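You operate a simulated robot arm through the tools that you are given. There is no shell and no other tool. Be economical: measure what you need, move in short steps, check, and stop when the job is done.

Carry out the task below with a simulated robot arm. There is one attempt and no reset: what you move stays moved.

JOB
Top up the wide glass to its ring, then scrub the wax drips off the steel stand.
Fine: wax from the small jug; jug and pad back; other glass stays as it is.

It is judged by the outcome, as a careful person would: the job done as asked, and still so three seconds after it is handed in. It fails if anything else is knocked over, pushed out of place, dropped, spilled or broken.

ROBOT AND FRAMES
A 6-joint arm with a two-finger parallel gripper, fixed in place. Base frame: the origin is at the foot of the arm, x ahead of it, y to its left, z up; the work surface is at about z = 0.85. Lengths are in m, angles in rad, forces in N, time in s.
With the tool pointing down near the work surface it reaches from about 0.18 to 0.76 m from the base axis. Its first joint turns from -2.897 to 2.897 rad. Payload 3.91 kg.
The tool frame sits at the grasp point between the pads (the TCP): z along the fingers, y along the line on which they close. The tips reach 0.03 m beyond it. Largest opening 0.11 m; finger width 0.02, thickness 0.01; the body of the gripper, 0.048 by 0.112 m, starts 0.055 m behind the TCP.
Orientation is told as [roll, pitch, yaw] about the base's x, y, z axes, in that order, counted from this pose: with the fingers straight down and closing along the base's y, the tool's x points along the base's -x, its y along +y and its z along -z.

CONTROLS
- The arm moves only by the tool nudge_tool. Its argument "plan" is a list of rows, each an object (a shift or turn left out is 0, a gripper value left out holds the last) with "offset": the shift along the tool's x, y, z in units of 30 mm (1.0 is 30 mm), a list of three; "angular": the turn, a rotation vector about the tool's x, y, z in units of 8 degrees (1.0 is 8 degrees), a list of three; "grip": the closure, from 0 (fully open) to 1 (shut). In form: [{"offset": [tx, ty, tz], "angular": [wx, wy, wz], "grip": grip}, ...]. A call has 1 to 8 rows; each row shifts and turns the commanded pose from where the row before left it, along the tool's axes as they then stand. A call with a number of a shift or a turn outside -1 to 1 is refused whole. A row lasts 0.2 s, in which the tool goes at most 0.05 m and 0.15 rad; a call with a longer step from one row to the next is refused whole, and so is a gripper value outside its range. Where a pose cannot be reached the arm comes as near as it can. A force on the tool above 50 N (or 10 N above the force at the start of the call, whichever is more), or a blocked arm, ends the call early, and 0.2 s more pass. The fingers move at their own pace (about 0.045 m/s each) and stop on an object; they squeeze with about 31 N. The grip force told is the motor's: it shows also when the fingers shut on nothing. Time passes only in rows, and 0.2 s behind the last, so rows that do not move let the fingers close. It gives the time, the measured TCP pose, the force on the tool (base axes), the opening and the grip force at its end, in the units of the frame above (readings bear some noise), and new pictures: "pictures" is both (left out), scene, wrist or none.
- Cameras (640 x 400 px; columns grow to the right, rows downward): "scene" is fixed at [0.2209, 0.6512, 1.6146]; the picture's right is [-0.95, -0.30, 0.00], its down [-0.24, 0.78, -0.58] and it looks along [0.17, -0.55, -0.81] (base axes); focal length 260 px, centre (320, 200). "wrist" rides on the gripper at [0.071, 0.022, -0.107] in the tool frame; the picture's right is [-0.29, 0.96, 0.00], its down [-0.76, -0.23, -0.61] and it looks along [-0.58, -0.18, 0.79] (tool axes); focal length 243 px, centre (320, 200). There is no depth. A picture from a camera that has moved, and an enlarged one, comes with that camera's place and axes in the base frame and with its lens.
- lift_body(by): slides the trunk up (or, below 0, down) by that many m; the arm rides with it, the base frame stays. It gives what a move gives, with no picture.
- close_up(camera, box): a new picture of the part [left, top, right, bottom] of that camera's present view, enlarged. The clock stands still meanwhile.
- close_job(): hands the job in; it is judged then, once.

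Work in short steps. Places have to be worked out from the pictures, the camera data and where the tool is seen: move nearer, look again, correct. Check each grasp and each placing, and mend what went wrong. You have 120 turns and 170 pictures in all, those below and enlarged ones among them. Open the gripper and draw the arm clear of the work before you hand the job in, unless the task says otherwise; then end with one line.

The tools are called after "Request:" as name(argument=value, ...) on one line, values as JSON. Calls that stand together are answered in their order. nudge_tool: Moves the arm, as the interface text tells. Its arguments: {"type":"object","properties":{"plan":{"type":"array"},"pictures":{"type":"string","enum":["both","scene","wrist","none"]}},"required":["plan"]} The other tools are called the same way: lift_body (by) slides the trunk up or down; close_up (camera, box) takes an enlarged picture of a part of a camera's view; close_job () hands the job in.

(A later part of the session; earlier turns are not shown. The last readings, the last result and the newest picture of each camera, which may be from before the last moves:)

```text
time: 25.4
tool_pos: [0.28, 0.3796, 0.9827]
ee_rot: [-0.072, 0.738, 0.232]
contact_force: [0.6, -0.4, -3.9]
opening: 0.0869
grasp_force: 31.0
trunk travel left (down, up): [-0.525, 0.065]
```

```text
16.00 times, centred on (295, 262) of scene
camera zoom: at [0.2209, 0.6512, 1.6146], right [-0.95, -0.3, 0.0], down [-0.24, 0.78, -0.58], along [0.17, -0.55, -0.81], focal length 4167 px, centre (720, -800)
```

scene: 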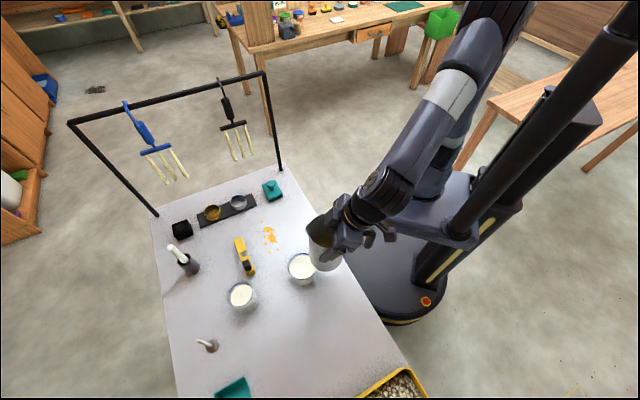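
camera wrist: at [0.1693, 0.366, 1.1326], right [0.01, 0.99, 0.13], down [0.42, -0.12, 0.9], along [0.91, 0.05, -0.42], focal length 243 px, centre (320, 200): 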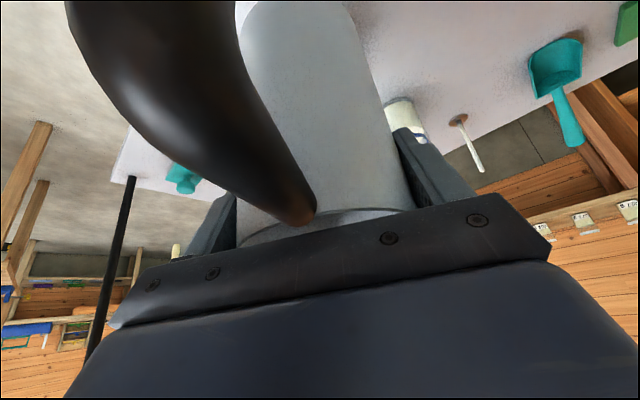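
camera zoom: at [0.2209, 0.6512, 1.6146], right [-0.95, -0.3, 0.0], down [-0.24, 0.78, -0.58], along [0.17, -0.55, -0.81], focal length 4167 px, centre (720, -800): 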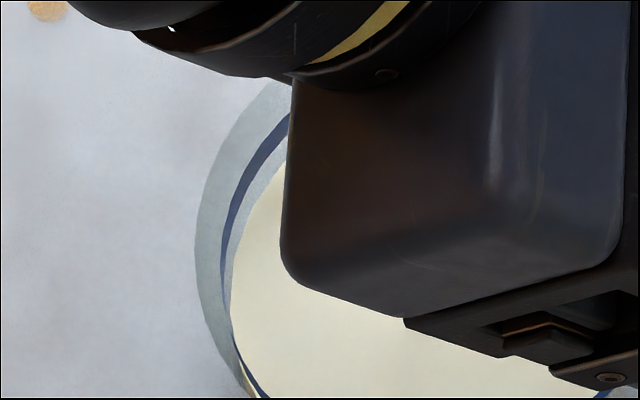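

70.6° and still none. I tilt 1.5° more and take a full scene picture to check the jug hasn't slipped in the grip.

Request:
nudge_tool(plan=[{"angular": [0, 0.19, 0]}, {}, {}], pictures="wrist")

Request:
close_up(camera="scene", box=[250, 200, 410, 300])

Request:
close_up(camera="scene", box=[275, 250, 315, 275])

```text
time: 26.2
tool_pos: [0.281, 0.3795, 0.9831]
ee_rot: [-0.073, 0.768, 0.229]
contact_force: [0.3, -0.1, -4.4]
opening: 0.0864
grasp_force: 31.5
trunk travel left (down, up): [-0.525, 0.065]
camera wrist: at [0.2954, 0.4121, 1.1079], right [-0.06, 0.97, -0.25], down [1.0, 0.04, -0.08], along [-0.07, -0.26, -0.96], focal length 243 px, centre (320, 200)
```

wrist: 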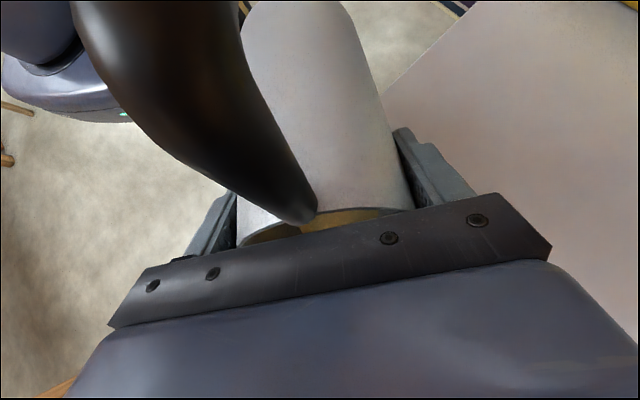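

```text
4.00 times, centred on (330, 250) of scene
camera zoom: at [0.2209, 0.6512, 1.6146], right [-0.95, -0.3, 0.0], down [-0.24, 0.78, -0.58], along [0.17, -0.55, -0.81], focal length 1042 px, centre (280, 0)
```

zoom: 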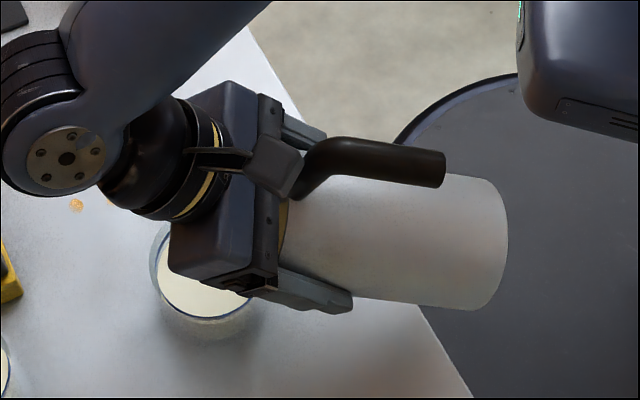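

```text
16.00 times, centred on (295, 262) of scene
camera zoom: at [0.2209, 0.6512, 1.6146], right [-0.95, -0.3, 0.0], down [-0.24, 0.78, -0.58], along [0.17, -0.55, -0.81], focal length 4167 px, centre (720, -800)
```

zoom: 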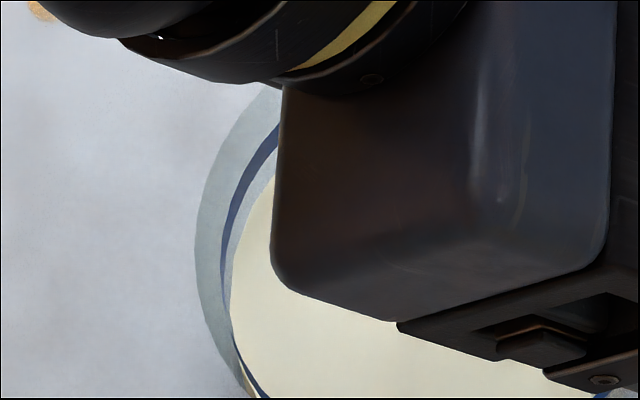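

No slip; amber wax now visible right at the mouth in the wrist view, so flow is close. Tilting 1.2° more.

Request:
nudge_tool(plan=[{"angular": [0, 0.15, 0]}, {}, {}], pictures="none")

Request:
close_up(camera="scene", box=[275, 250, 315, 275])

```text
time: 27.0
tool_pos: [0.2814, 0.3795, 0.9827]
ee_rot: [-0.074, 0.787, 0.228]
contact_force: [-0.6, 0.3, -4.4]
opening: 0.0866
grasp_force: 30.8
trunk travel left (down, up): [-0.525, 0.065]
```

```text
16.00 times, centred on (295, 262) of scene
camera zoom: at [0.2209, 0.6512, 1.6146], right [-0.95, -0.3, 0.0], down [-0.24, 0.78, -0.58], along [0.17, -0.55, -0.81], focal length 4167 px, centre (720, -800)
```

zoom: 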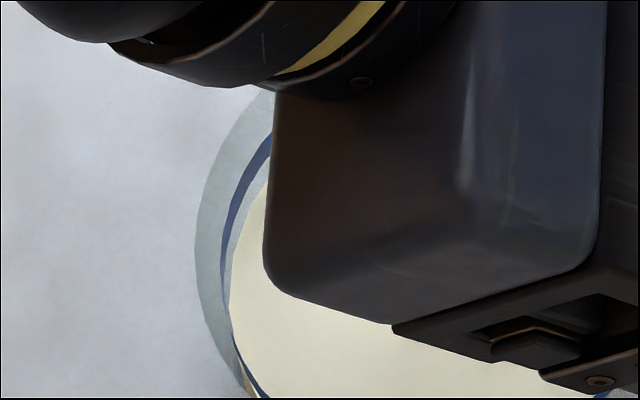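

The gap may be just starting to narrow. I hold still for 1 s and look again.

Request:
nudge_tool(plan=[{}, {}, {}, {}], pictures="none")

Request:
close_up(camera="scene", box=[280, 258, 300, 270])

```text
time: 28.0
tool_pos: [0.2816, 0.3789, 0.9839]
ee_rot: [-0.074, 0.787, 0.227]
contact_force: [0.2, -0.3, -4.8]
opening: 0.0865
grasp_force: 30.3
trunk travel left (down, up): [-0.525, 0.065]
```

```text
16.00 times, centred on (290, 264) of scene
camera zoom: at [0.2209, 0.6512, 1.6146], right [-0.95, -0.3, 0.0], down [-0.24, 0.78, -0.58], along [0.17, -0.55, -0.81], focal length 4167 px, centre (800, -824)
```

zoom: 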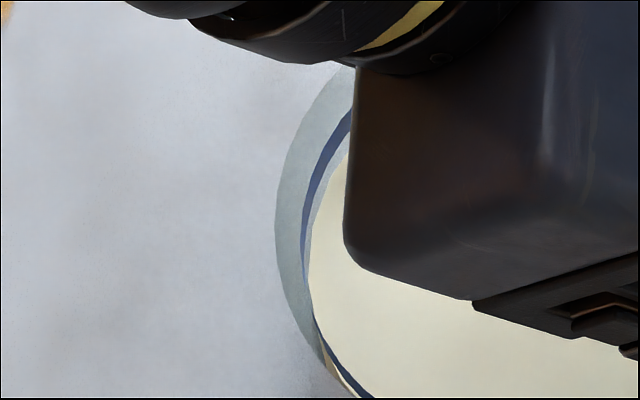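

The gap is narrowing: wax is flowing. I hold 0.6 s more and look again.

Request:
nudge_tool(plan=[{}, {}], pictures="none")

Request:
close_up(camera="scene", box=[280, 258, 300, 270])

```text
time: 28.6
tool_pos: [0.2813, 0.3796, 0.984]
ee_rot: [-0.074, 0.789, 0.227]
contact_force: [-0.1, 0.7, -4.0]
opening: 0.0866
grasp_force: 30.8
trunk travel left (down, up): [-0.525, 0.065]
```

```text
16.00 times, centred on (290, 264) of scene
camera zoom: at [0.2209, 0.6512, 1.6146], right [-0.95, -0.3, 0.0], down [-0.24, 0.78, -0.58], along [0.17, -0.55, -0.81], focal length 4167 px, centre (800, -824)
```

zoom: 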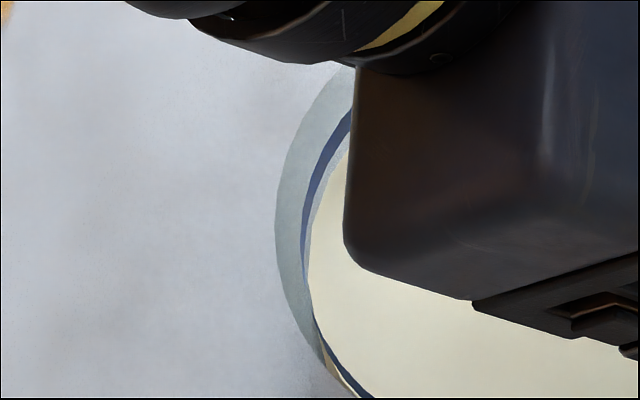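

It has settled. I tilt 0.6° more and wait.

Request:
nudge_tool(plan=[{"angular": [0, 0.08, 0]}, {}, {}, {}], pictures="none")

Request:
close_up(camera="scene", box=[280, 258, 300, 270])

```text
time: 29.6
tool_pos: [0.281, 0.379, 0.9829]
ee_rot: [-0.075, 0.799, 0.224]
contact_force: [0.6, -0.2, -4.0]
opening: 0.0866
grasp_force: 31.0
trunk travel left (down, up): [-0.525, 0.065]
```

```text
16.00 times, centred on (290, 264) of scene
camera zoom: at [0.2209, 0.6512, 1.6146], right [-0.95, -0.3, 0.0], down [-0.24, 0.78, -0.58], along [0.17, -0.55, -0.81], focal length 4167 px, centre (800, -824)
```

zoom: 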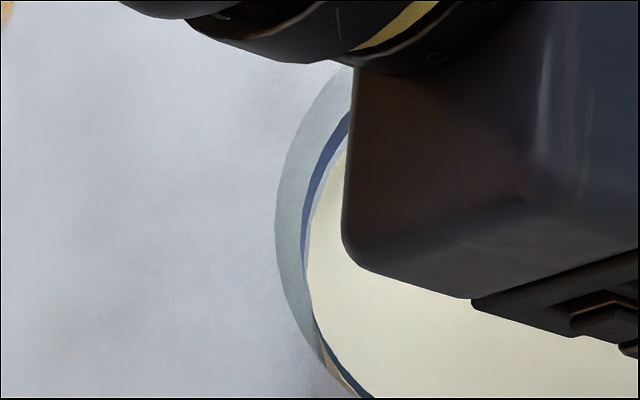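

Rising a little. Another 0.6°, wait, and look with a larger magnification.

Request:
nudge_tool(plan=[{"angular": [0, 0.08, 0]}, {}, {}, {}], pictures="none")

Request:
close_up(camera="scene", box=[286, 256, 296, 262])

```text
time: 30.6
tool_pos: [0.2805, 0.3795, 0.9829]
ee_rot: [-0.076, 0.809, 0.225]
contact_force: [-0.2, -0.2, -4.3]
opening: 0.0869
grasp_force: 30.9
trunk travel left (down, up): [-0.525, 0.065]
```

```text
16.00 times, centred on (291, 259) of scene
camera zoom: at [0.2209, 0.6512, 1.6146], right [-0.95, -0.3, 0.0], down [-0.24, 0.78, -0.58], along [0.17, -0.55, -0.81], focal length 4167 px, centre (784, -744)
```

zoom: 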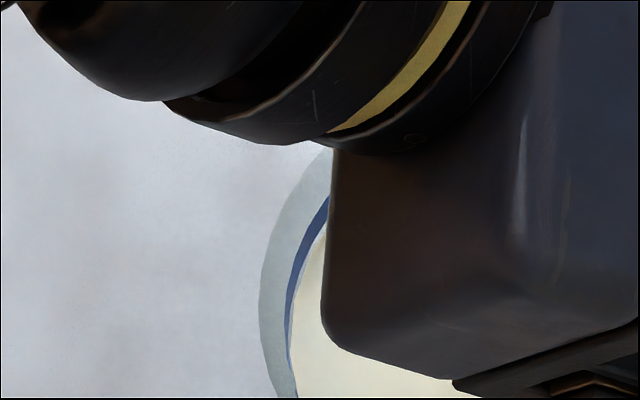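

The gap looks about halved or better. I tilt back ~25° in place to stop the flow and view the ring fully.

Request:
nudge_tool(plan=[{"angular": [0, -0.8, 0]}, {"angular": [0, -0.8, 0]}, {"angular": [0, -0.8, 0]}, {"angular": [0, -0.8, 0]}, {}], pictures="none")

Request:
close_up(camera="scene", box=[282, 252, 322, 277])

```text
time: 31.8
tool_pos: [0.2823, 0.3799, 0.9817]
ee_rot: [-0.057, 0.363, 0.261]
contact_force: [0.2, -0.2, -3.3]
opening: 0.0867
grasp_force: 31.1
trunk travel left (down, up): [-0.525, 0.065]
```

```text
16.00 times, centred on (302, 264) of scene
camera zoom: at [0.2209, 0.6512, 1.6146], right [-0.95, -0.3, 0.0], down [-0.24, 0.78, -0.58], along [0.17, -0.55, -0.81], focal length 4167 px, centre (608, -832)
```

zoom: 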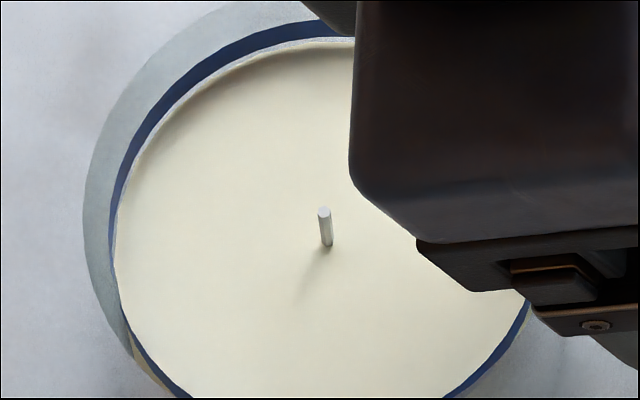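

Good: the surface is now just below the ring's lower edge (about 2 mm), with no spill. I return to the pour tilt plus 0.7° for the rest.

Request:
nudge_tool(plan=[{"angular": [0, 0.8, 0]}, {"angular": [0, 0.8, 0]}, {"angular": [0, 0.8, 0]}, {"angular": [0, 0.8, 0]}, {"angular": [0, 0.09, 0]}, {}, {}, {}], pictures="none")

Request:
close_up(camera="scene", box=[286, 256, 296, 262])

```text
time: 33.6
tool_pos: [0.2827, 0.3802, 0.9829]
ee_rot: [-0.076, 0.822, 0.224]
contact_force: [0.2, -0.5, -3.7]
opening: 0.0867
grasp_force: 30.7
trunk travel left (down, up): [-0.525, 0.065]
```

```text
16.00 times, centred on (291, 259) of scene
camera zoom: at [0.2209, 0.6512, 1.6146], right [-0.95, -0.3, 0.0], down [-0.24, 0.78, -0.58], along [0.17, -0.55, -0.81], focal length 4167 px, centre (784, -744)
```

zoom: 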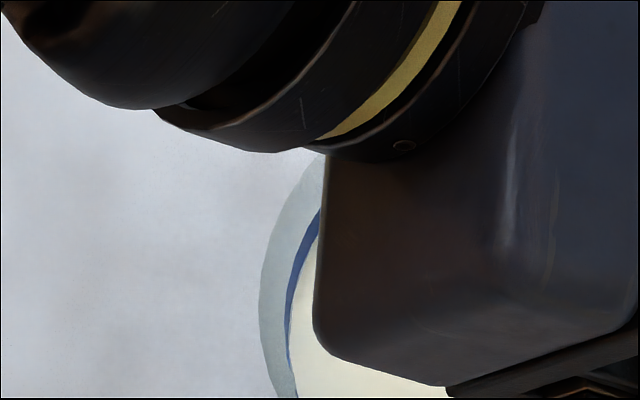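

I tilt back again to check the level in full view.

Request:
nudge_tool(plan=[{"angular": [0, -0.8, 0]}, {"angular": [0, -0.8, 0]}, {"angular": [0, -0.8, 0]}, {"angular": [0, -0.8, 0]}, {}], pictures="none")

Request:
close_up(camera="scene", box=[276, 245, 316, 270])

```text
time: 34.8
tool_pos: [0.281, 0.3798, 0.9838]
ee_rot: [-0.055, 0.375, 0.258]
contact_force: [-0.5, -0.2, -3.8]
opening: 0.0865
grasp_force: 31.0
trunk travel left (down, up): [-0.525, 0.065]
```

```text
16.00 times, centred on (296, 258) of scene
camera zoom: at [0.2209, 0.6512, 1.6146], right [-0.95, -0.3, 0.0], down [-0.24, 0.78, -0.58], along [0.17, -0.55, -0.81], focal length 4167 px, centre (704, -720)
```

zoom: 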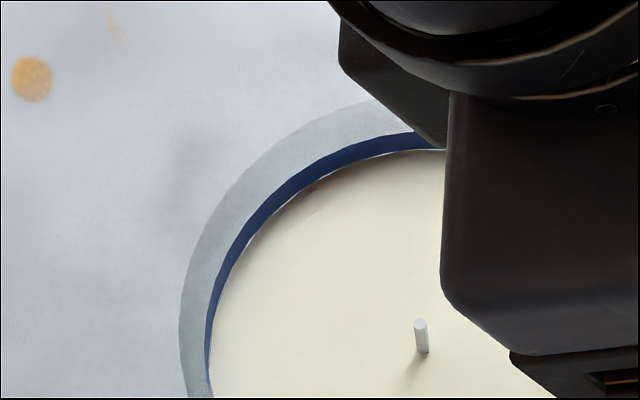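

Wax is right at the ring's lower edge. One more small pour (0.9° further) to bring it onto the ring.

Request:
nudge_tool(plan=[{"angular": [0, 0.8, 0]}, {"angular": [0, 0.8, 0]}, {"angular": [0, 0.8, 0]}, {"angular": [0, 0.8, 0]}, {"angular": [0, 0.11, 0]}, {}, {}, {}], pictures="none")

Request:
nudge_tool(plan=[{"angular": [0, -0.8, 0]}, {"angular": [0, -0.8, 0]}, {"angular": [0, -0.8, 0]}, {"angular": [0, -0.8, 0]}, {}], pictures="none")

Request:
close_up(camera="scene", box=[276, 245, 316, 270])

```text
time: 36.6
tool_pos: [0.281, 0.3794, 0.9836]
ee_rot: [-0.077, 0.838, 0.222]
contact_force: [0.6, -0.7, -4.5]
opening: 0.0863
grasp_force: 31.2
trunk travel left (down, up): [-0.525, 0.065]
```

```text
time: 37.8
tool_pos: [0.2816, 0.38, 0.9832]
ee_rot: [-0.055, 0.391, 0.257]
contact_force: [0.2, -0.6, -2.6]
opening: 0.0865
grasp_force: 31.2
trunk travel left (down, up): [-0.525, 0.065]
```

```text
16.00 times, centred on (296, 258) of scene
camera zoom: at [0.2209, 0.6512, 1.6146], right [-0.95, -0.3, 0.0], down [-0.24, 0.78, -0.58], along [0.17, -0.55, -0.81], focal length 4167 px, centre (704, -720)
```

zoom: 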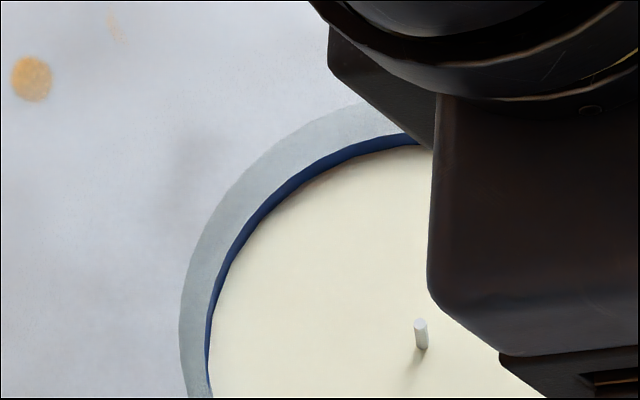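

The wax now sits on the ring. I raise the jug 90 mm in place, then bring it upright.

Request:
nudge_tool(plan=[{"offset": [0.3, 0, -0.74]}, {"offset": [0.3, 0, -0.74]}, {"offset": [0.3, 0, -0.74]}, {"offset": [0.3, 0, -0.74]}], pictures="none")

Request:
nudge_tool(plan=[{"angular": [-0.041, -0.794, 0.021]}, {"angular": [-0.041, -0.794, 0.021]}, {"angular": [-0.041, -0.794, 0.021]}, {"angular": [-0.041, -0.794, 0.021]}, {"angular": [-0.041, -0.794, 0.021]}, {"angular": [-0.041, -0.794, 0.021]}, {"angular": [-0.041, -0.794, 0.021]}, {"angular": [-0.041, -0.794, 0.021]}], pictures="none")

Request:
close_up(camera="scene", box=[230, 210, 390, 310])

```text
time: 38.8
tool_pos: [0.2809, 0.3837, 1.0791]
ee_rot: [-0.059, 0.391, 0.259]
contact_force: [0.5, -0.3, -4.1]
opening: 0.0863
grasp_force: 31.0
trunk travel left (down, up): [-0.525, 0.065]
```

```text
time: 40.6
tool_pos: [0.2791, 0.3844, 1.0793]
ee_rot: [-0.007, -0.498, 0.262]
contact_force: [-0.6, -0.3, -3.7]
opening: 0.0865
grasp_force: 31.3
trunk travel left (down, up): [-0.525, 0.065]
```

```text
4.00 times, centred on (310, 260) of scene
camera zoom: at [0.2209, 0.6512, 1.6146], right [-0.95, -0.3, 0.0], down [-0.24, 0.78, -0.58], along [0.17, -0.55, -0.81], focal length 1042 px, centre (360, -40)
```

zoom: 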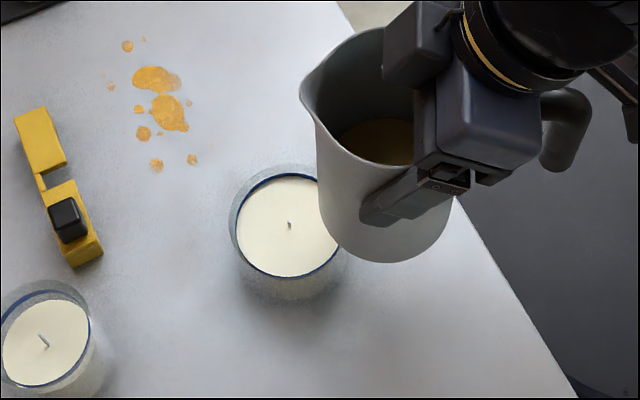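

No spills seen. I carry the jug back sideways and then reverse the yaw.

Request:
nudge_tool(plan=[{"offset": [0.038, 0.5, -0.02]}, {"offset": [0.038, 0.8, -0.02]}, {"offset": [0.038, 0.8, -0.02]}, {"offset": [0.038, 0.8, -0.02]}, {"offset": [0.038, 0.8, -0.02]}, {"offset": [0.038, 0.8, -0.02]}, {"offset": [0.038, 0.8, -0.02]}, {"offset": [0.038, 0.48, -0.02]}], pictures="none")

Request:
nudge_tool(plan=[{"angular": [-0.35, 0, -0.66]}, {"angular": [-0.35, 0, -0.66]}, {"angular": [-0.35, 0, -0.66]}, {"angular": [-0.35, 0, -0.66]}, {"angular": [-0.35, 0, -0.66]}, {"angular": [-0.35, 0, -0.66]}, {"angular": [-0.35, 0, -0.66]}, {"angular": [-0.35, 0, -0.66]}], pictures="both")

```text
time: 42.4
tool_pos: [0.2256, 0.5496, 1.0785]
ee_rot: [-0.007, -0.496, 0.263]
contact_force: [0.1, -0.5, -3.8]
opening: 0.0863
grasp_force: 31.5
trunk travel left (down, up): [-0.525, 0.065]
```

```text
time: 44.2
tool_pos: [0.2273, 0.5495, 1.0782]
ee_rot: [-0.011, -0.489, 1.1]
contact_force: [0.1, 0.9, -4.6]
opening: 0.0865
grasp_force: 31.3
trunk travel left (down, up): [-0.525, 0.065]
camera wrist: at [0.1544, 0.4584, 1.1378], right [-0.73, 0.67, 0.13], down [0.37, 0.24, 0.9], along [0.57, 0.7, -0.43], focal length 243 px, centre (320, 200)
```

scene: 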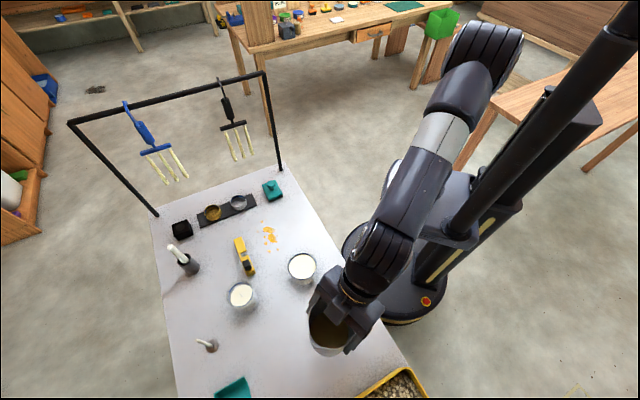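
wrist: 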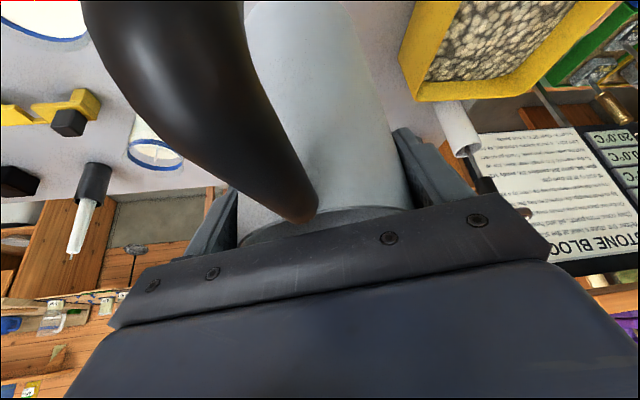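

Back over its place at almost the same pose as at pick-up. I lower 100 mm, then the last bit slowly.

Request:
nudge_tool(plan=[{"offset": [0.391, 0, 0.736]}, {"offset": [0.391, 0, 0.736]}, {"offset": [0.391, 0, 0.736]}, {"offset": [0.391, 0, 0.736]}, {}], pictures="none")

Request:
nudge_tool(plan=[{"offset": [0.03, 0, 0.058]}, {"offset": [0.03, 0, 0.058]}, {"offset": [0.03, 0, 0.058]}], pictures="none")

```text
time: 45.4
tool_pos: [0.2286, 0.5483, 0.9777]
ee_rot: [-0.011, -0.489, 1.097]
contact_force: [0.5, -0.7, -4.7]
opening: 0.0866
grasp_force: 30.8
trunk travel left (down, up): [-0.525, 0.065]
```

```text
time: 46.2
tool_pos: [0.2276, 0.5491, 0.9716]
ee_rot: [-0.012, -0.488, 1.099]
contact_force: [0.7, 0.3, -3.3]
opening: 0.0866
grasp_force: 31.0
trunk travel left (down, up): [-0.525, 0.065]
```

Still 2–3 mm up and carrying weight. I go down in 1 mm steps until the force shows contact.

Request:
nudge_tool(plan=[{"offset": [0.016, 0, 0.03]}, {"offset": [0.016, 0, 0.03]}, {"offset": [0.016, 0, 0.03]}, {}], pictures="none")

```text
time: 47.2
tool_pos: [0.2284, 0.549, 0.9712]
ee_rot: [-0.009, -0.492, 1.097]
contact_force: [2.1, -4.7, 13.8]
opening: 0.0868
grasp_force: 30.7
trunk travel left (down, up): [-0.525, 0.065]
```

Contact made. I ease up ~1 mm and open.

Request:
nudge_tool(plan=[{"offset": [-0.016, 0, -0.03]}, {"grip": 0}, {"grip": 0}, {"grip": 0}, {"grip": 0}], pictures="wrist")

```text
time: 48.4
tool_pos: [0.2278, 0.5492, 0.9697]
ee_rot: [-0.012, -0.49, 1.098]
contact_force: [-0.1, 0.2, -0.8]
opening: 0.1102
grasp_force: 0.2
trunk travel left (down, up): [-0.525, 0.065]
camera wrist: at [0.155, 0.4578, 1.0301], right [-0.73, 0.67, 0.13], down [0.37, 0.24, 0.9], along [0.57, 0.7, -0.43], focal length 243 px, centre (320, 200)
```

wrist: 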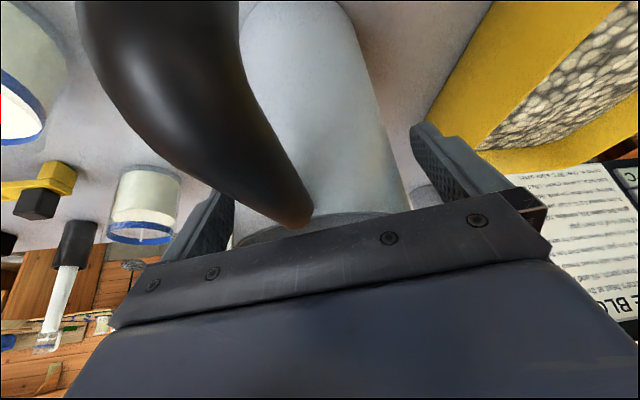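

Released. I raise straight up 125 mm clear of the rim and check the jug.

Request:
nudge_tool(plan=[{"offset": [-0.2, 0, -0.37]}, {"offset": [-0.391, 0, -0.736]}, {"offset": [-0.391, 0, -0.736]}, {"offset": [-0.391, 0, -0.736]}, {"offset": [-0.391, 0, -0.736]}, {"offset": [-0.391, 0, -0.736]}], pictures="scene")

Request:
close_up(camera="scene", box=[190, 180, 350, 280])

```text
time: 49.8
tool_pos: [0.2244, 0.5493, 1.1076]
ee_rot: [-0.011, -0.488, 1.101]
contact_force: [-0.2, 0.5, 0.4]
opening: 0.11
grasp_force: 0.0
trunk travel left (down, up): [-0.525, 0.065]
```

scene: 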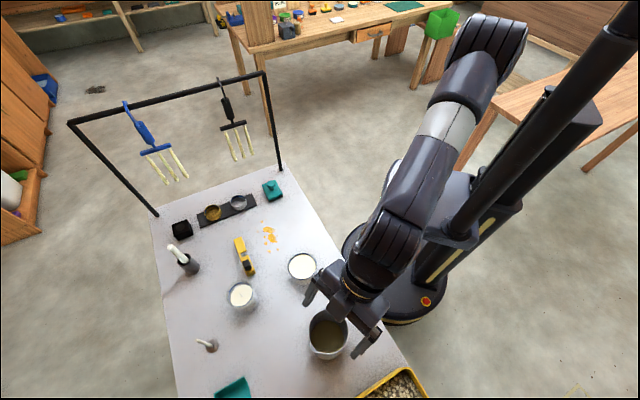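

```text
4.00 times, centred on (270, 230) of scene
camera zoom: at [0.2209, 0.6512, 1.6146], right [-0.95, -0.3, 0.0], down [-0.24, 0.78, -0.58], along [0.17, -0.55, -0.81], focal length 1042 px, centre (520, 80)
```

zoom: 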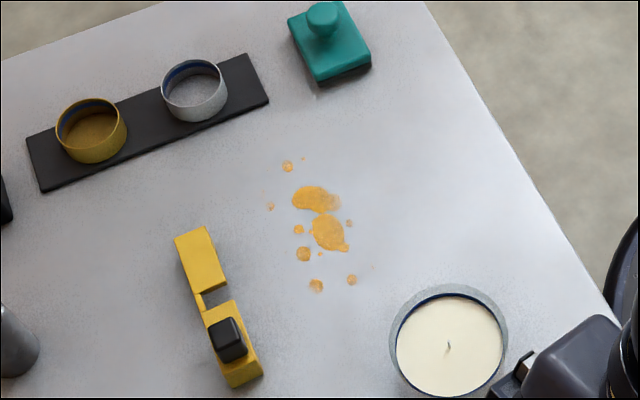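

Jug stands back in place and the glass is topped up. Now for the pad at ≈(0.556,0.155): I bring the tool vertical and yaw to ~48°.

Request:
nudge_tool(plan=[{"angular": [0, 0.9, 0]}, {"angular": [0, 0.9, 0]}, {"angular": [0, 0.9, 0]}, {"angular": [0, 0.8, 0]}, {"angular": [0, 0, 0.95]}, {"angular": [0, 0, 0.95]}], pictures="none")

Request:
nudge_tool(plan=[{"offset": [0.2, -0.95, 0]}, {"offset": [0.2, -0.95, 0]}, {"offset": [0.2, -0.95, 0]}, {"offset": [0.2, -0.95, 0]}, {"offset": [0.2, -0.95, 0]}, {"offset": [0.2, -0.95, 0]}, {"offset": [0.2, -0.95, 0]}, {"offset": [0.2, -0.95, 0]}], pictures="scene")

```text
time: 51.2
tool_pos: [0.2252, 0.5497, 1.1096]
ee_rot: [-0.011, -0.003, 0.829]
contact_force: [1.0, 0.0, 0.9]
opening: 0.1101
grasp_force: 0.1
trunk travel left (down, up): [-0.525, 0.065]
```

```text
time: 53.0
tool_pos: [0.3622, 0.3594, 1.1095]
ee_rot: [-0.011, -0.002, 0.831]
contact_force: [0.1, 0.5, -0.7]
opening: 0.1102
grasp_force: 0.1
trunk travel left (down, up): [-0.525, 0.065]
```

scene: 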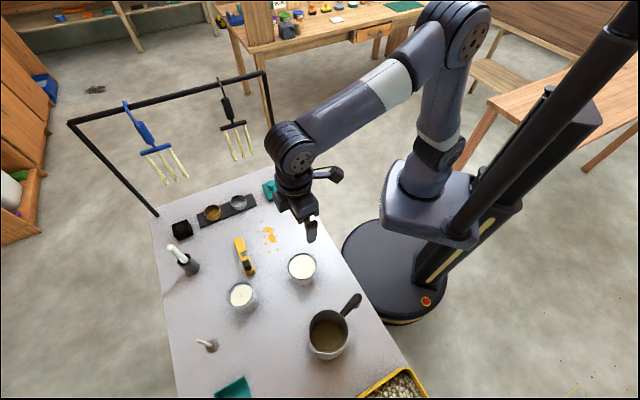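

Path clear. I continue a little and take a wrist picture of the pad.

Request:
nudge_tool(plan=[{"offset": [0.2, -0.95, 0]}, {"offset": [0.2, -0.95, 0]}, {"offset": [0.2, -0.95, 0]}, {"offset": [0.2, -0.95, 0]}, {"offset": [0.2, -0.95, 0]}], pictures="both")

Request:
close_up(camera="scene", box=[290, 280, 386, 370])

Request:
close_up(camera="wrist", box=[160, 0, 480, 2])

```text
time: 54.2
tool_pos: [0.4469, 0.2419, 1.112]
ee_rot: [-0.009, -0.001, 0.828]
contact_force: [-0.1, -0.1, 0.8]
opening: 0.1101
grasp_force: 0.0
trunk travel left (down, up): [-0.525, 0.065]
camera wrist: at [0.3824, 0.2032, 1.2178], right [-0.51, 0.86, -0.01], down [0.68, 0.41, 0.61], along [0.53, 0.31, -0.79], focal length 243 px, centre (320, 200)
```

scene: 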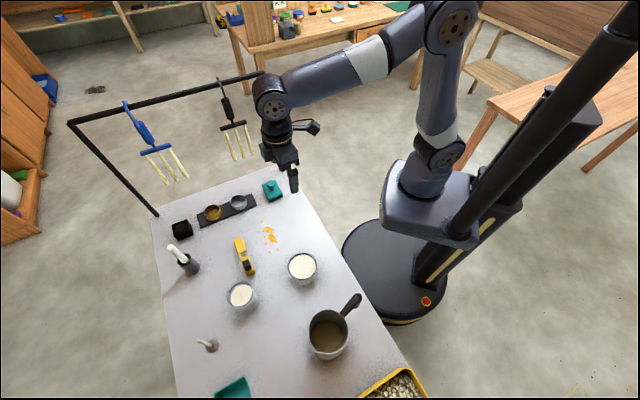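
wrist: 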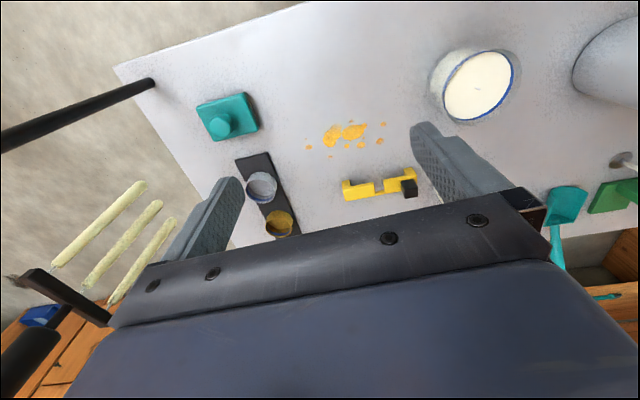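

```text
4.44 times, centred on (338, 325) of scene
camera zoom: at [0.2209, 0.6512, 1.6146], right [-0.95, -0.3, 0.0], down [-0.24, 0.78, -0.58], along [0.17, -0.55, -0.81], focal length 1158 px, centre (240, -356)
```

zoom: 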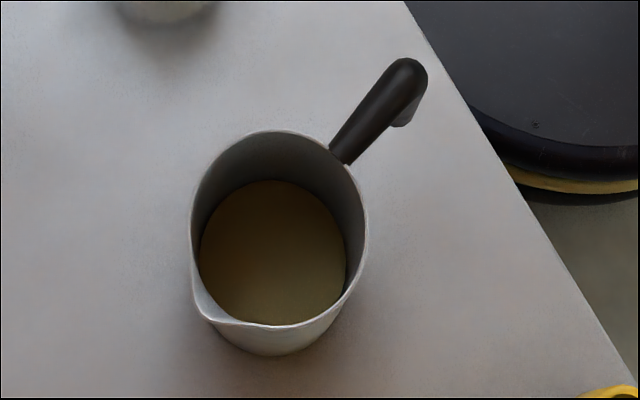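

```text
2.00 times, centred on (320, 1) of wrist
camera zoom: at [0.3824, 0.2032, 1.2178], right [-0.51, 0.86, -0.01], down [0.68, 0.41, 0.61], along [0.53, 0.31, -0.79], focal length 485 px, centre (320, 598)
```

zoom: 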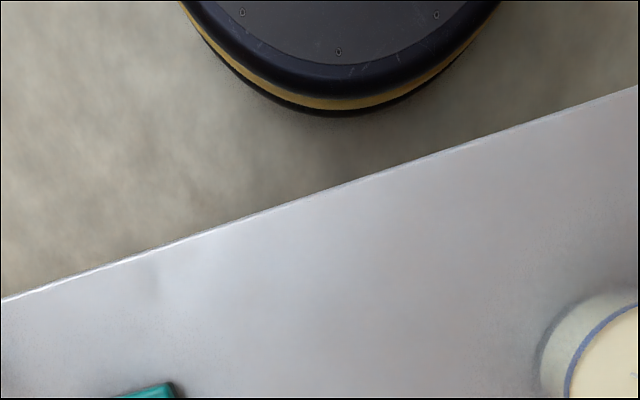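

The jug is back within ~5 mm. Knob triangulates to ≈(0.558,0.150,0.893). I zoom on the pad in both cameras.

Request:
close_up(camera="wrist", box=[170, 70, 290, 150])

Request:
close_up(camera="scene", box=[252, 170, 292, 210])

```text
5.00 times, centred on (230, 110) of wrist
camera zoom: at [0.3824, 0.2032, 1.2178], right [-0.51, 0.86, -0.01], down [0.68, 0.41, 0.61], along [0.53, 0.31, -0.79], focal length 1213 px, centre (770, 650)
```

zoom: 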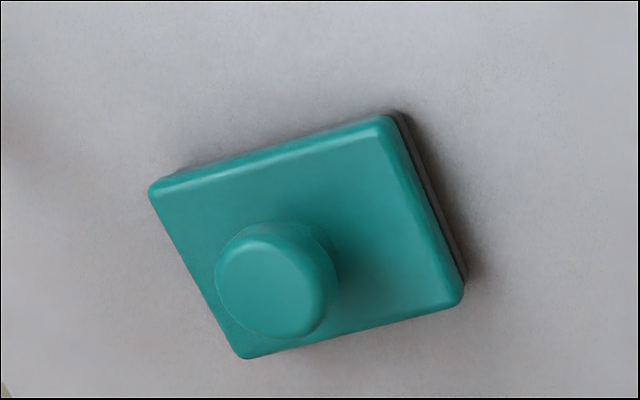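

```text
10.00 times, centred on (272, 190) of scene
camera zoom: at [0.2209, 0.6512, 1.6146], right [-0.95, -0.3, 0.0], down [-0.24, 0.78, -0.58], along [0.17, -0.55, -0.81], focal length 2604 px, centre (800, 300)
```

zoom: 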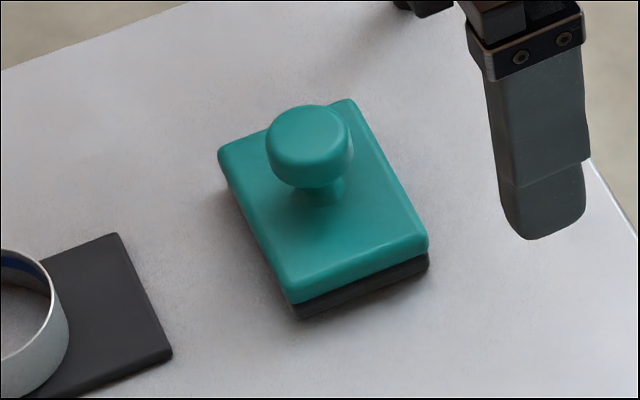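

Pad: 0.054×0.073 m, centre ≈(0.5605,0.148), long side along az −45°, knob top z≈0.892. I go down to z≈0.96 here (empty table) and then sideways over the knob, staying below the rack's bar.

Request:
nudge_tool(plan=[{"offset": [0, 0, 0.9]}, {"offset": [0, 0, 0.9]}, {"offset": [0, 0, 0.9]}, {"offset": [0, 0, 0.9]}, {"offset": [0, 0, 0.9]}], pictures="none")

Request:
nudge_tool(plan=[{"offset": [-0.05, -0.9, 0]}, {"offset": [-0.05, -0.9, 0]}, {"offset": [-0.05, -0.9, 0]}, {"offset": [-0.05, -0.9, 0]}], pictures="both")

```text
time: 55.4
tool_pos: [0.4489, 0.2419, 0.9755]
ee_rot: [-0.012, -0.003, 0.827]
contact_force: [0.4, -0.4, 0.6]
opening: 0.11
grasp_force: 0.0
trunk travel left (down, up): [-0.525, 0.065]
```

```text
time: 56.4
tool_pos: [0.5329, 0.1711, 0.976]
ee_rot: [-0.01, -0.001, 0.829]
contact_force: [0.3, -0.4, -0.1]
opening: 0.1102
grasp_force: 0.1
trunk travel left (down, up): [-0.525, 0.065]
camera wrist: at [0.4676, 0.1332, 1.0829], right [-0.51, 0.86, -0.01], down [0.68, 0.41, 0.61], along [0.53, 0.31, -0.79], focal length 243 px, centre (320, 200)
```

scene: 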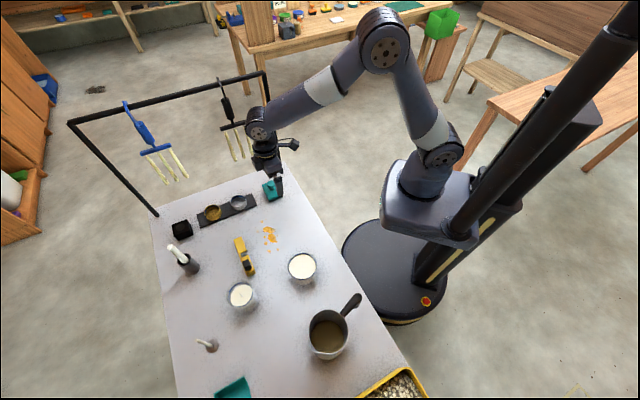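
wrist: 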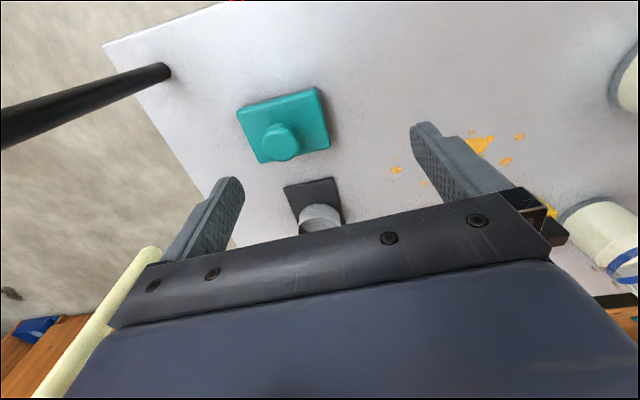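

Nearest fork tine is ≈(0.63,0.10,0.98), leaving ~2.5 cm beside the gripper. I narrow the fingers to ~0.066 first and move the last 37 mm over the knob slowly.

Request:
nudge_tool(plan=[{"grip": 0.4}, {"grip": 0.4}, {"offset": [-0.02, -0.4, 0.2]}, {"offset": [-0.02, -0.4, 0.2]}, {"offset": [-0.02, -0.43, 0.2]}], pictures="both")

Request:
close_up(camera="scene", box=[222, 120, 318, 220])

```text
time: 57.6
tool_pos: [0.5595, 0.1474, 0.9604]
ee_rot: [-0.01, -0.002, 0.826]
contact_force: [0.4, -0.1, -0.5]
opening: 0.066
grasp_force: 0.0
trunk travel left (down, up): [-0.525, 0.065]
camera wrist: at [0.4943, 0.11, 1.0655], right [-0.51, 0.86, -0.01], down [0.68, 0.41, 0.61], along [0.53, 0.31, -0.79], focal length 243 px, centre (320, 200)
```

scene: 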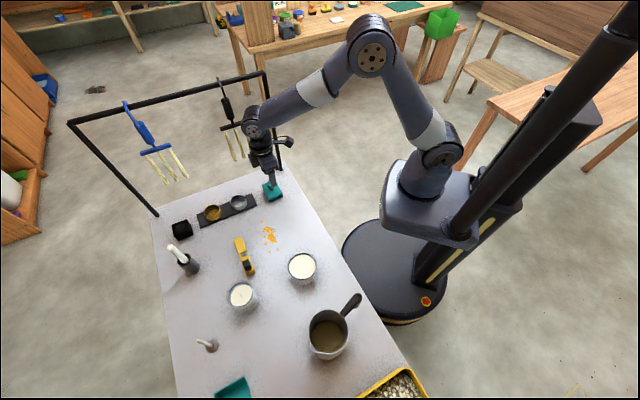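
wrist: 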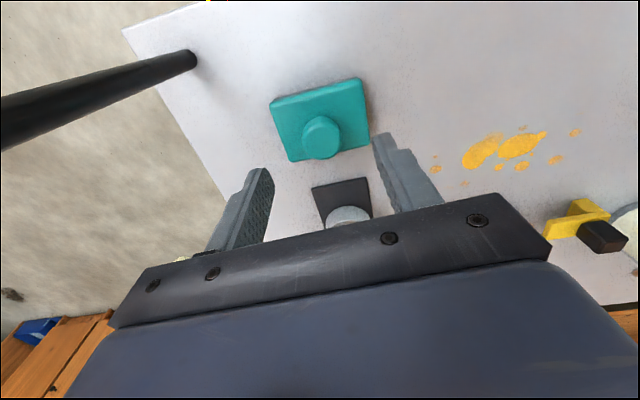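

```text
4.00 times, centred on (270, 170) of scene
camera zoom: at [0.2209, 0.6512, 1.6146], right [-0.95, -0.3, 0.0], down [-0.24, 0.78, -0.58], along [0.17, -0.55, -0.81], focal length 1042 px, centre (520, 320)
```

zoom: 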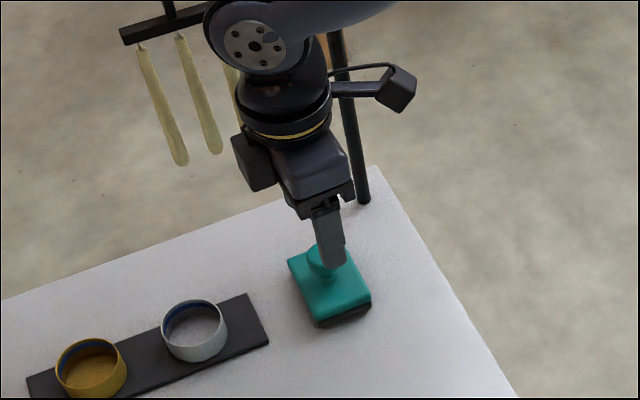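

Centred over the knob, no contact with the rack. I lower 58 mm to put the fingers around the knob.

Request:
nudge_tool(plan=[{"offset": [-0.02, 0, 0.6]}, {"offset": [0, 0, 0.6]}, {"offset": [0, 0, 0.4]}, {"offset": [0, 0, 0.33]}], pictures="wrist")

Request:
close_up(camera="scene", box=[252, 170, 292, 210])

```text
time: 58.6
tool_pos: [0.5615, 0.1487, 0.9013]
ee_rot: [-0.01, -0.003, 0.826]
contact_force: [0.1, -0.2, 2.6]
opening: 0.0659
grasp_force: 0.0
trunk travel left (down, up): [-0.525, 0.065]
camera wrist: at [0.4955, 0.1106, 1.0085], right [-0.51, 0.86, -0.01], down [0.68, 0.41, 0.61], along [0.53, 0.31, -0.79], focal length 243 px, centre (320, 200)
```

wrist: 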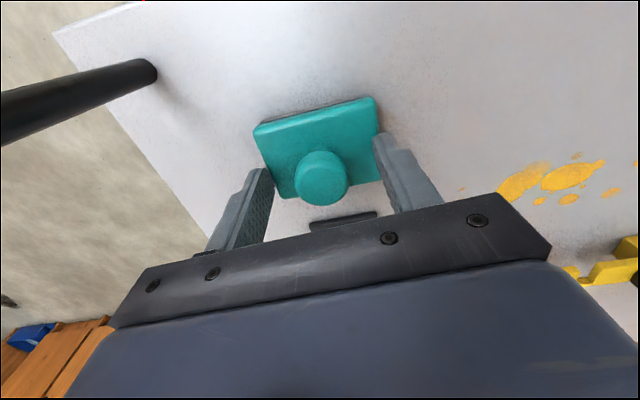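

```text
10.00 times, centred on (272, 190) of scene
camera zoom: at [0.2209, 0.6512, 1.6146], right [-0.95, -0.3, 0.0], down [-0.24, 0.78, -0.58], along [0.17, -0.55, -0.81], focal length 2604 px, centre (800, 300)
```

zoom: 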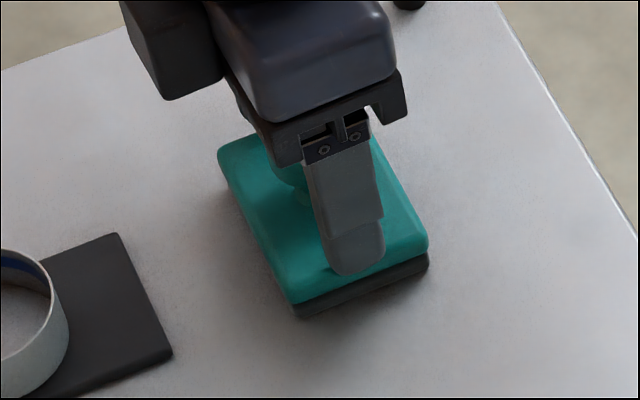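

A light 2.6 N touch: the tips are on the body top. I back off 1.5 mm and close on the knob.

Request:
nudge_tool(plan=[{"offset": [0, 0, -0.05]}, {"grip": 1}, {"grip": 1}, {"grip": 1}, {"grip": 1}], pictures="wrist")

Request:
close_up(camera="scene", box=[252, 170, 292, 210])

```text
time: 59.8
tool_pos: [0.5605, 0.1488, 0.9028]
ee_rot: [-0.01, -0.001, 0.827]
contact_force: [-0.3, 1.6, -0.4]
opening: 0.0289
grasp_force: 31.0
trunk travel left (down, up): [-0.525, 0.065]
camera wrist: at [0.4956, 0.1107, 1.0096], right [-0.51, 0.86, -0.01], down [0.68, 0.41, 0.61], along [0.53, 0.31, -0.79], focal length 243 px, centre (320, 200)
```

wrist: 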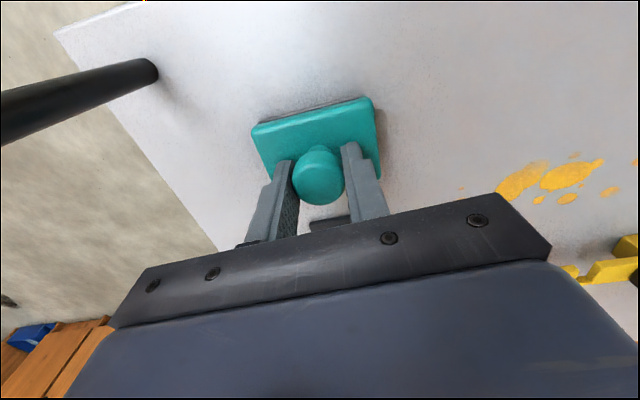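

```text
10.00 times, centred on (272, 190) of scene
camera zoom: at [0.2209, 0.6512, 1.6146], right [-0.95, -0.3, 0.0], down [-0.24, 0.78, -0.58], along [0.17, -0.55, -0.81], focal length 2604 px, centre (800, 300)
```

zoom: 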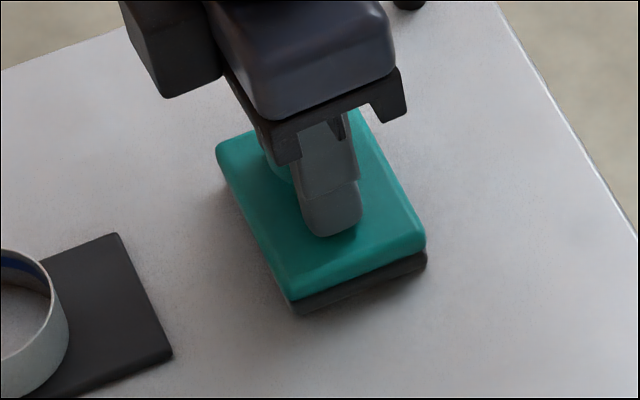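

Grip on the knob is good (0.029 m). I lift 30 mm and carry the pad towards the drips.

Request:
nudge_tool(plan=[{"offset": [0, 0, -0.5]}, {"offset": [0, 0, -0.5]}, {"offset": [0, 0.8, 0]}, {"offset": [0, 0.8, 0]}, {"offset": [0, 0.8, 0]}, {"offset": [0, 0.8, 0]}, {"offset": [0, 0.8, 0]}], pictures="scene")

Request:
close_up(camera="scene", box=[210, 180, 338, 260])

```text
time: 61.4
tool_pos: [0.4718, 0.2306, 0.9323]
ee_rot: [-0.01, -0.002, 0.826]
contact_force: [-0.5, -0.5, -1.0]
opening: 0.029
grasp_force: 30.7
trunk travel left (down, up): [-0.525, 0.065]
```

scene: 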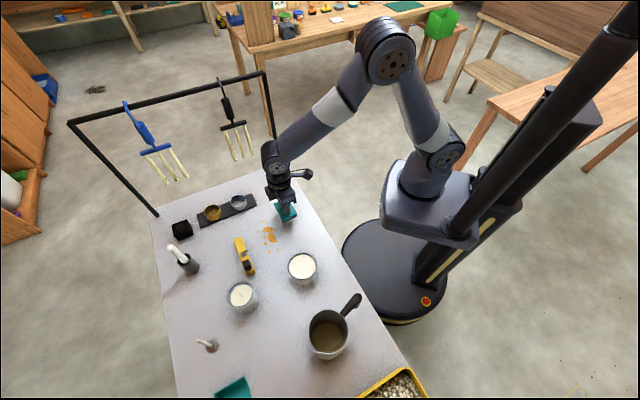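

```text
5.00 times, centred on (274, 220) of scene
camera zoom: at [0.2209, 0.6512, 1.6146], right [-0.95, -0.3, 0.0], down [-0.24, 0.78, -0.58], along [0.17, -0.55, -0.81], focal length 1302 px, centre (550, 100)
```

zoom: 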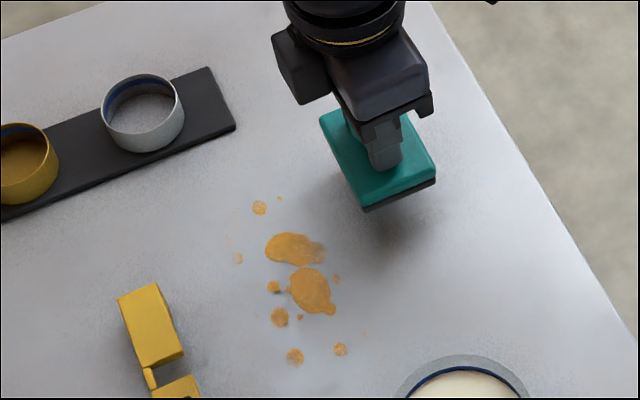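

Pad is held level. I move it 69 mm outward over the drips and lower it close to the surface.

Request:
nudge_tool(plan=[{"offset": [-0.77, 0, 0]}, {"offset": [-0.77, 0, 0]}, {"offset": [-0.77, 0, 0]}, {"offset": [0, 0, 0.45]}, {"offset": [0, 0, 0.4]}, {}], pictures="none")

Request:
nudge_tool(plan=[{"offset": [0, 0, 0.05]}, {"offset": [0, 0, 0.05]}, {"offset": [0, 0, 0.05]}], pictures="none")

```text
time: 62.8
tool_pos: [0.5193, 0.2802, 0.9054]
ee_rot: [-0.01, -0.002, 0.827]
contact_force: [-0.2, 0.4, -1.3]
opening: 0.0288
grasp_force: 30.9
trunk travel left (down, up): [-0.525, 0.065]
```

```text
time: 63.6
tool_pos: [0.518, 0.2811, 0.9023]
ee_rot: [-0.01, -0.004, 0.827]
contact_force: [0.4, -2.3, 12.9]
opening: 0.0288
grasp_force: 30.6
trunk travel left (down, up): [-0.525, 0.065]
```

Pressing with ~13 N. Now scrub strokes along the drip strip: out 24 mm, then back along ~130 mm.

Request:
nudge_tool(plan=[{"offset": [0.034, -0.8, 0]}, {"offset": [-0.034, 0.8, 0]}, {"offset": [-0.034, 0.8, 0]}, {"offset": [-0.034, 0.8, 0]}, {"offset": [-0.034, 0.8, 0]}, {"offset": [-0.025, 0.6, 0]}], pictures="none")

Request:
close_up(camera="scene", box=[210, 190, 338, 270])

```text
time: 65.0
tool_pos: [0.4552, 0.3444, 0.904]
ee_rot: [-0.011, -0.003, 0.828]
contact_force: [1.2, -0.8, 10.9]
opening: 0.0289
grasp_force: 30.8
trunk travel left (down, up): [-0.525, 0.065]
```

```text
5.00 times, centred on (274, 230) of scene
camera zoom: at [0.2209, 0.6512, 1.6146], right [-0.95, -0.3, 0.0], down [-0.24, 0.78, -0.58], along [0.17, -0.55, -0.81], focal length 1302 px, centre (550, 50)
```

zoom: 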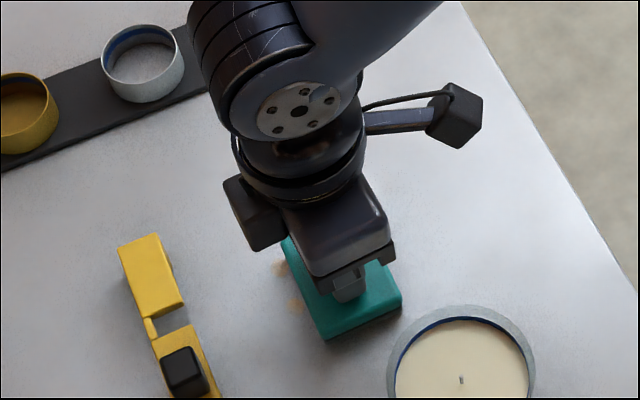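

The drips under the strokes vanish. I shift 27 mm outward to the second lane and stroke back and forth.

Request:
nudge_tool(plan=[{"offset": [0, 0.3, 0]}, {"offset": [-0.9, 0, 0]}, {"offset": [0.034, -0.8, 0]}, {"offset": [0.034, -0.8, 0]}, {"offset": [0.034, -0.8, 0]}, {"offset": [0.034, -0.8, 0]}, {"offset": [0.034, -0.8, 0]}], pictures="none")

Request:
close_up(camera="scene", box=[210, 190, 338, 270])

```text
time: 66.6
tool_pos: [0.5524, 0.2844, 0.9038]
ee_rot: [-0.011, -0.001, 0.829]
contact_force: [1.1, -1.2, 5.4]
opening: 0.0291
grasp_force: 31.1
trunk travel left (down, up): [-0.525, 0.065]
```

```text
5.00 times, centred on (274, 230) of scene
camera zoom: at [0.2209, 0.6512, 1.6146], right [-0.95, -0.3, 0.0], down [-0.24, 0.78, -0.58], along [0.17, -0.55, -0.81], focal length 1302 px, centre (550, 50)
```

zoom: 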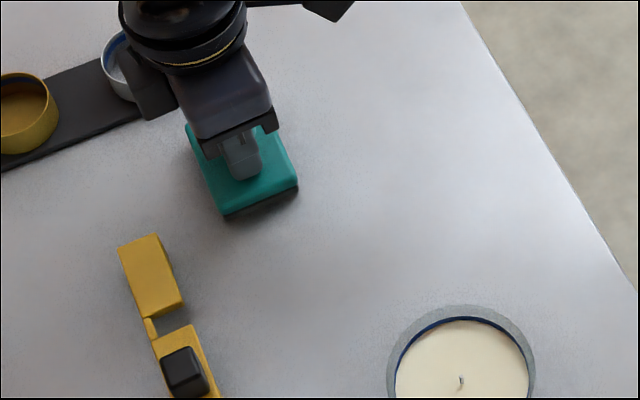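

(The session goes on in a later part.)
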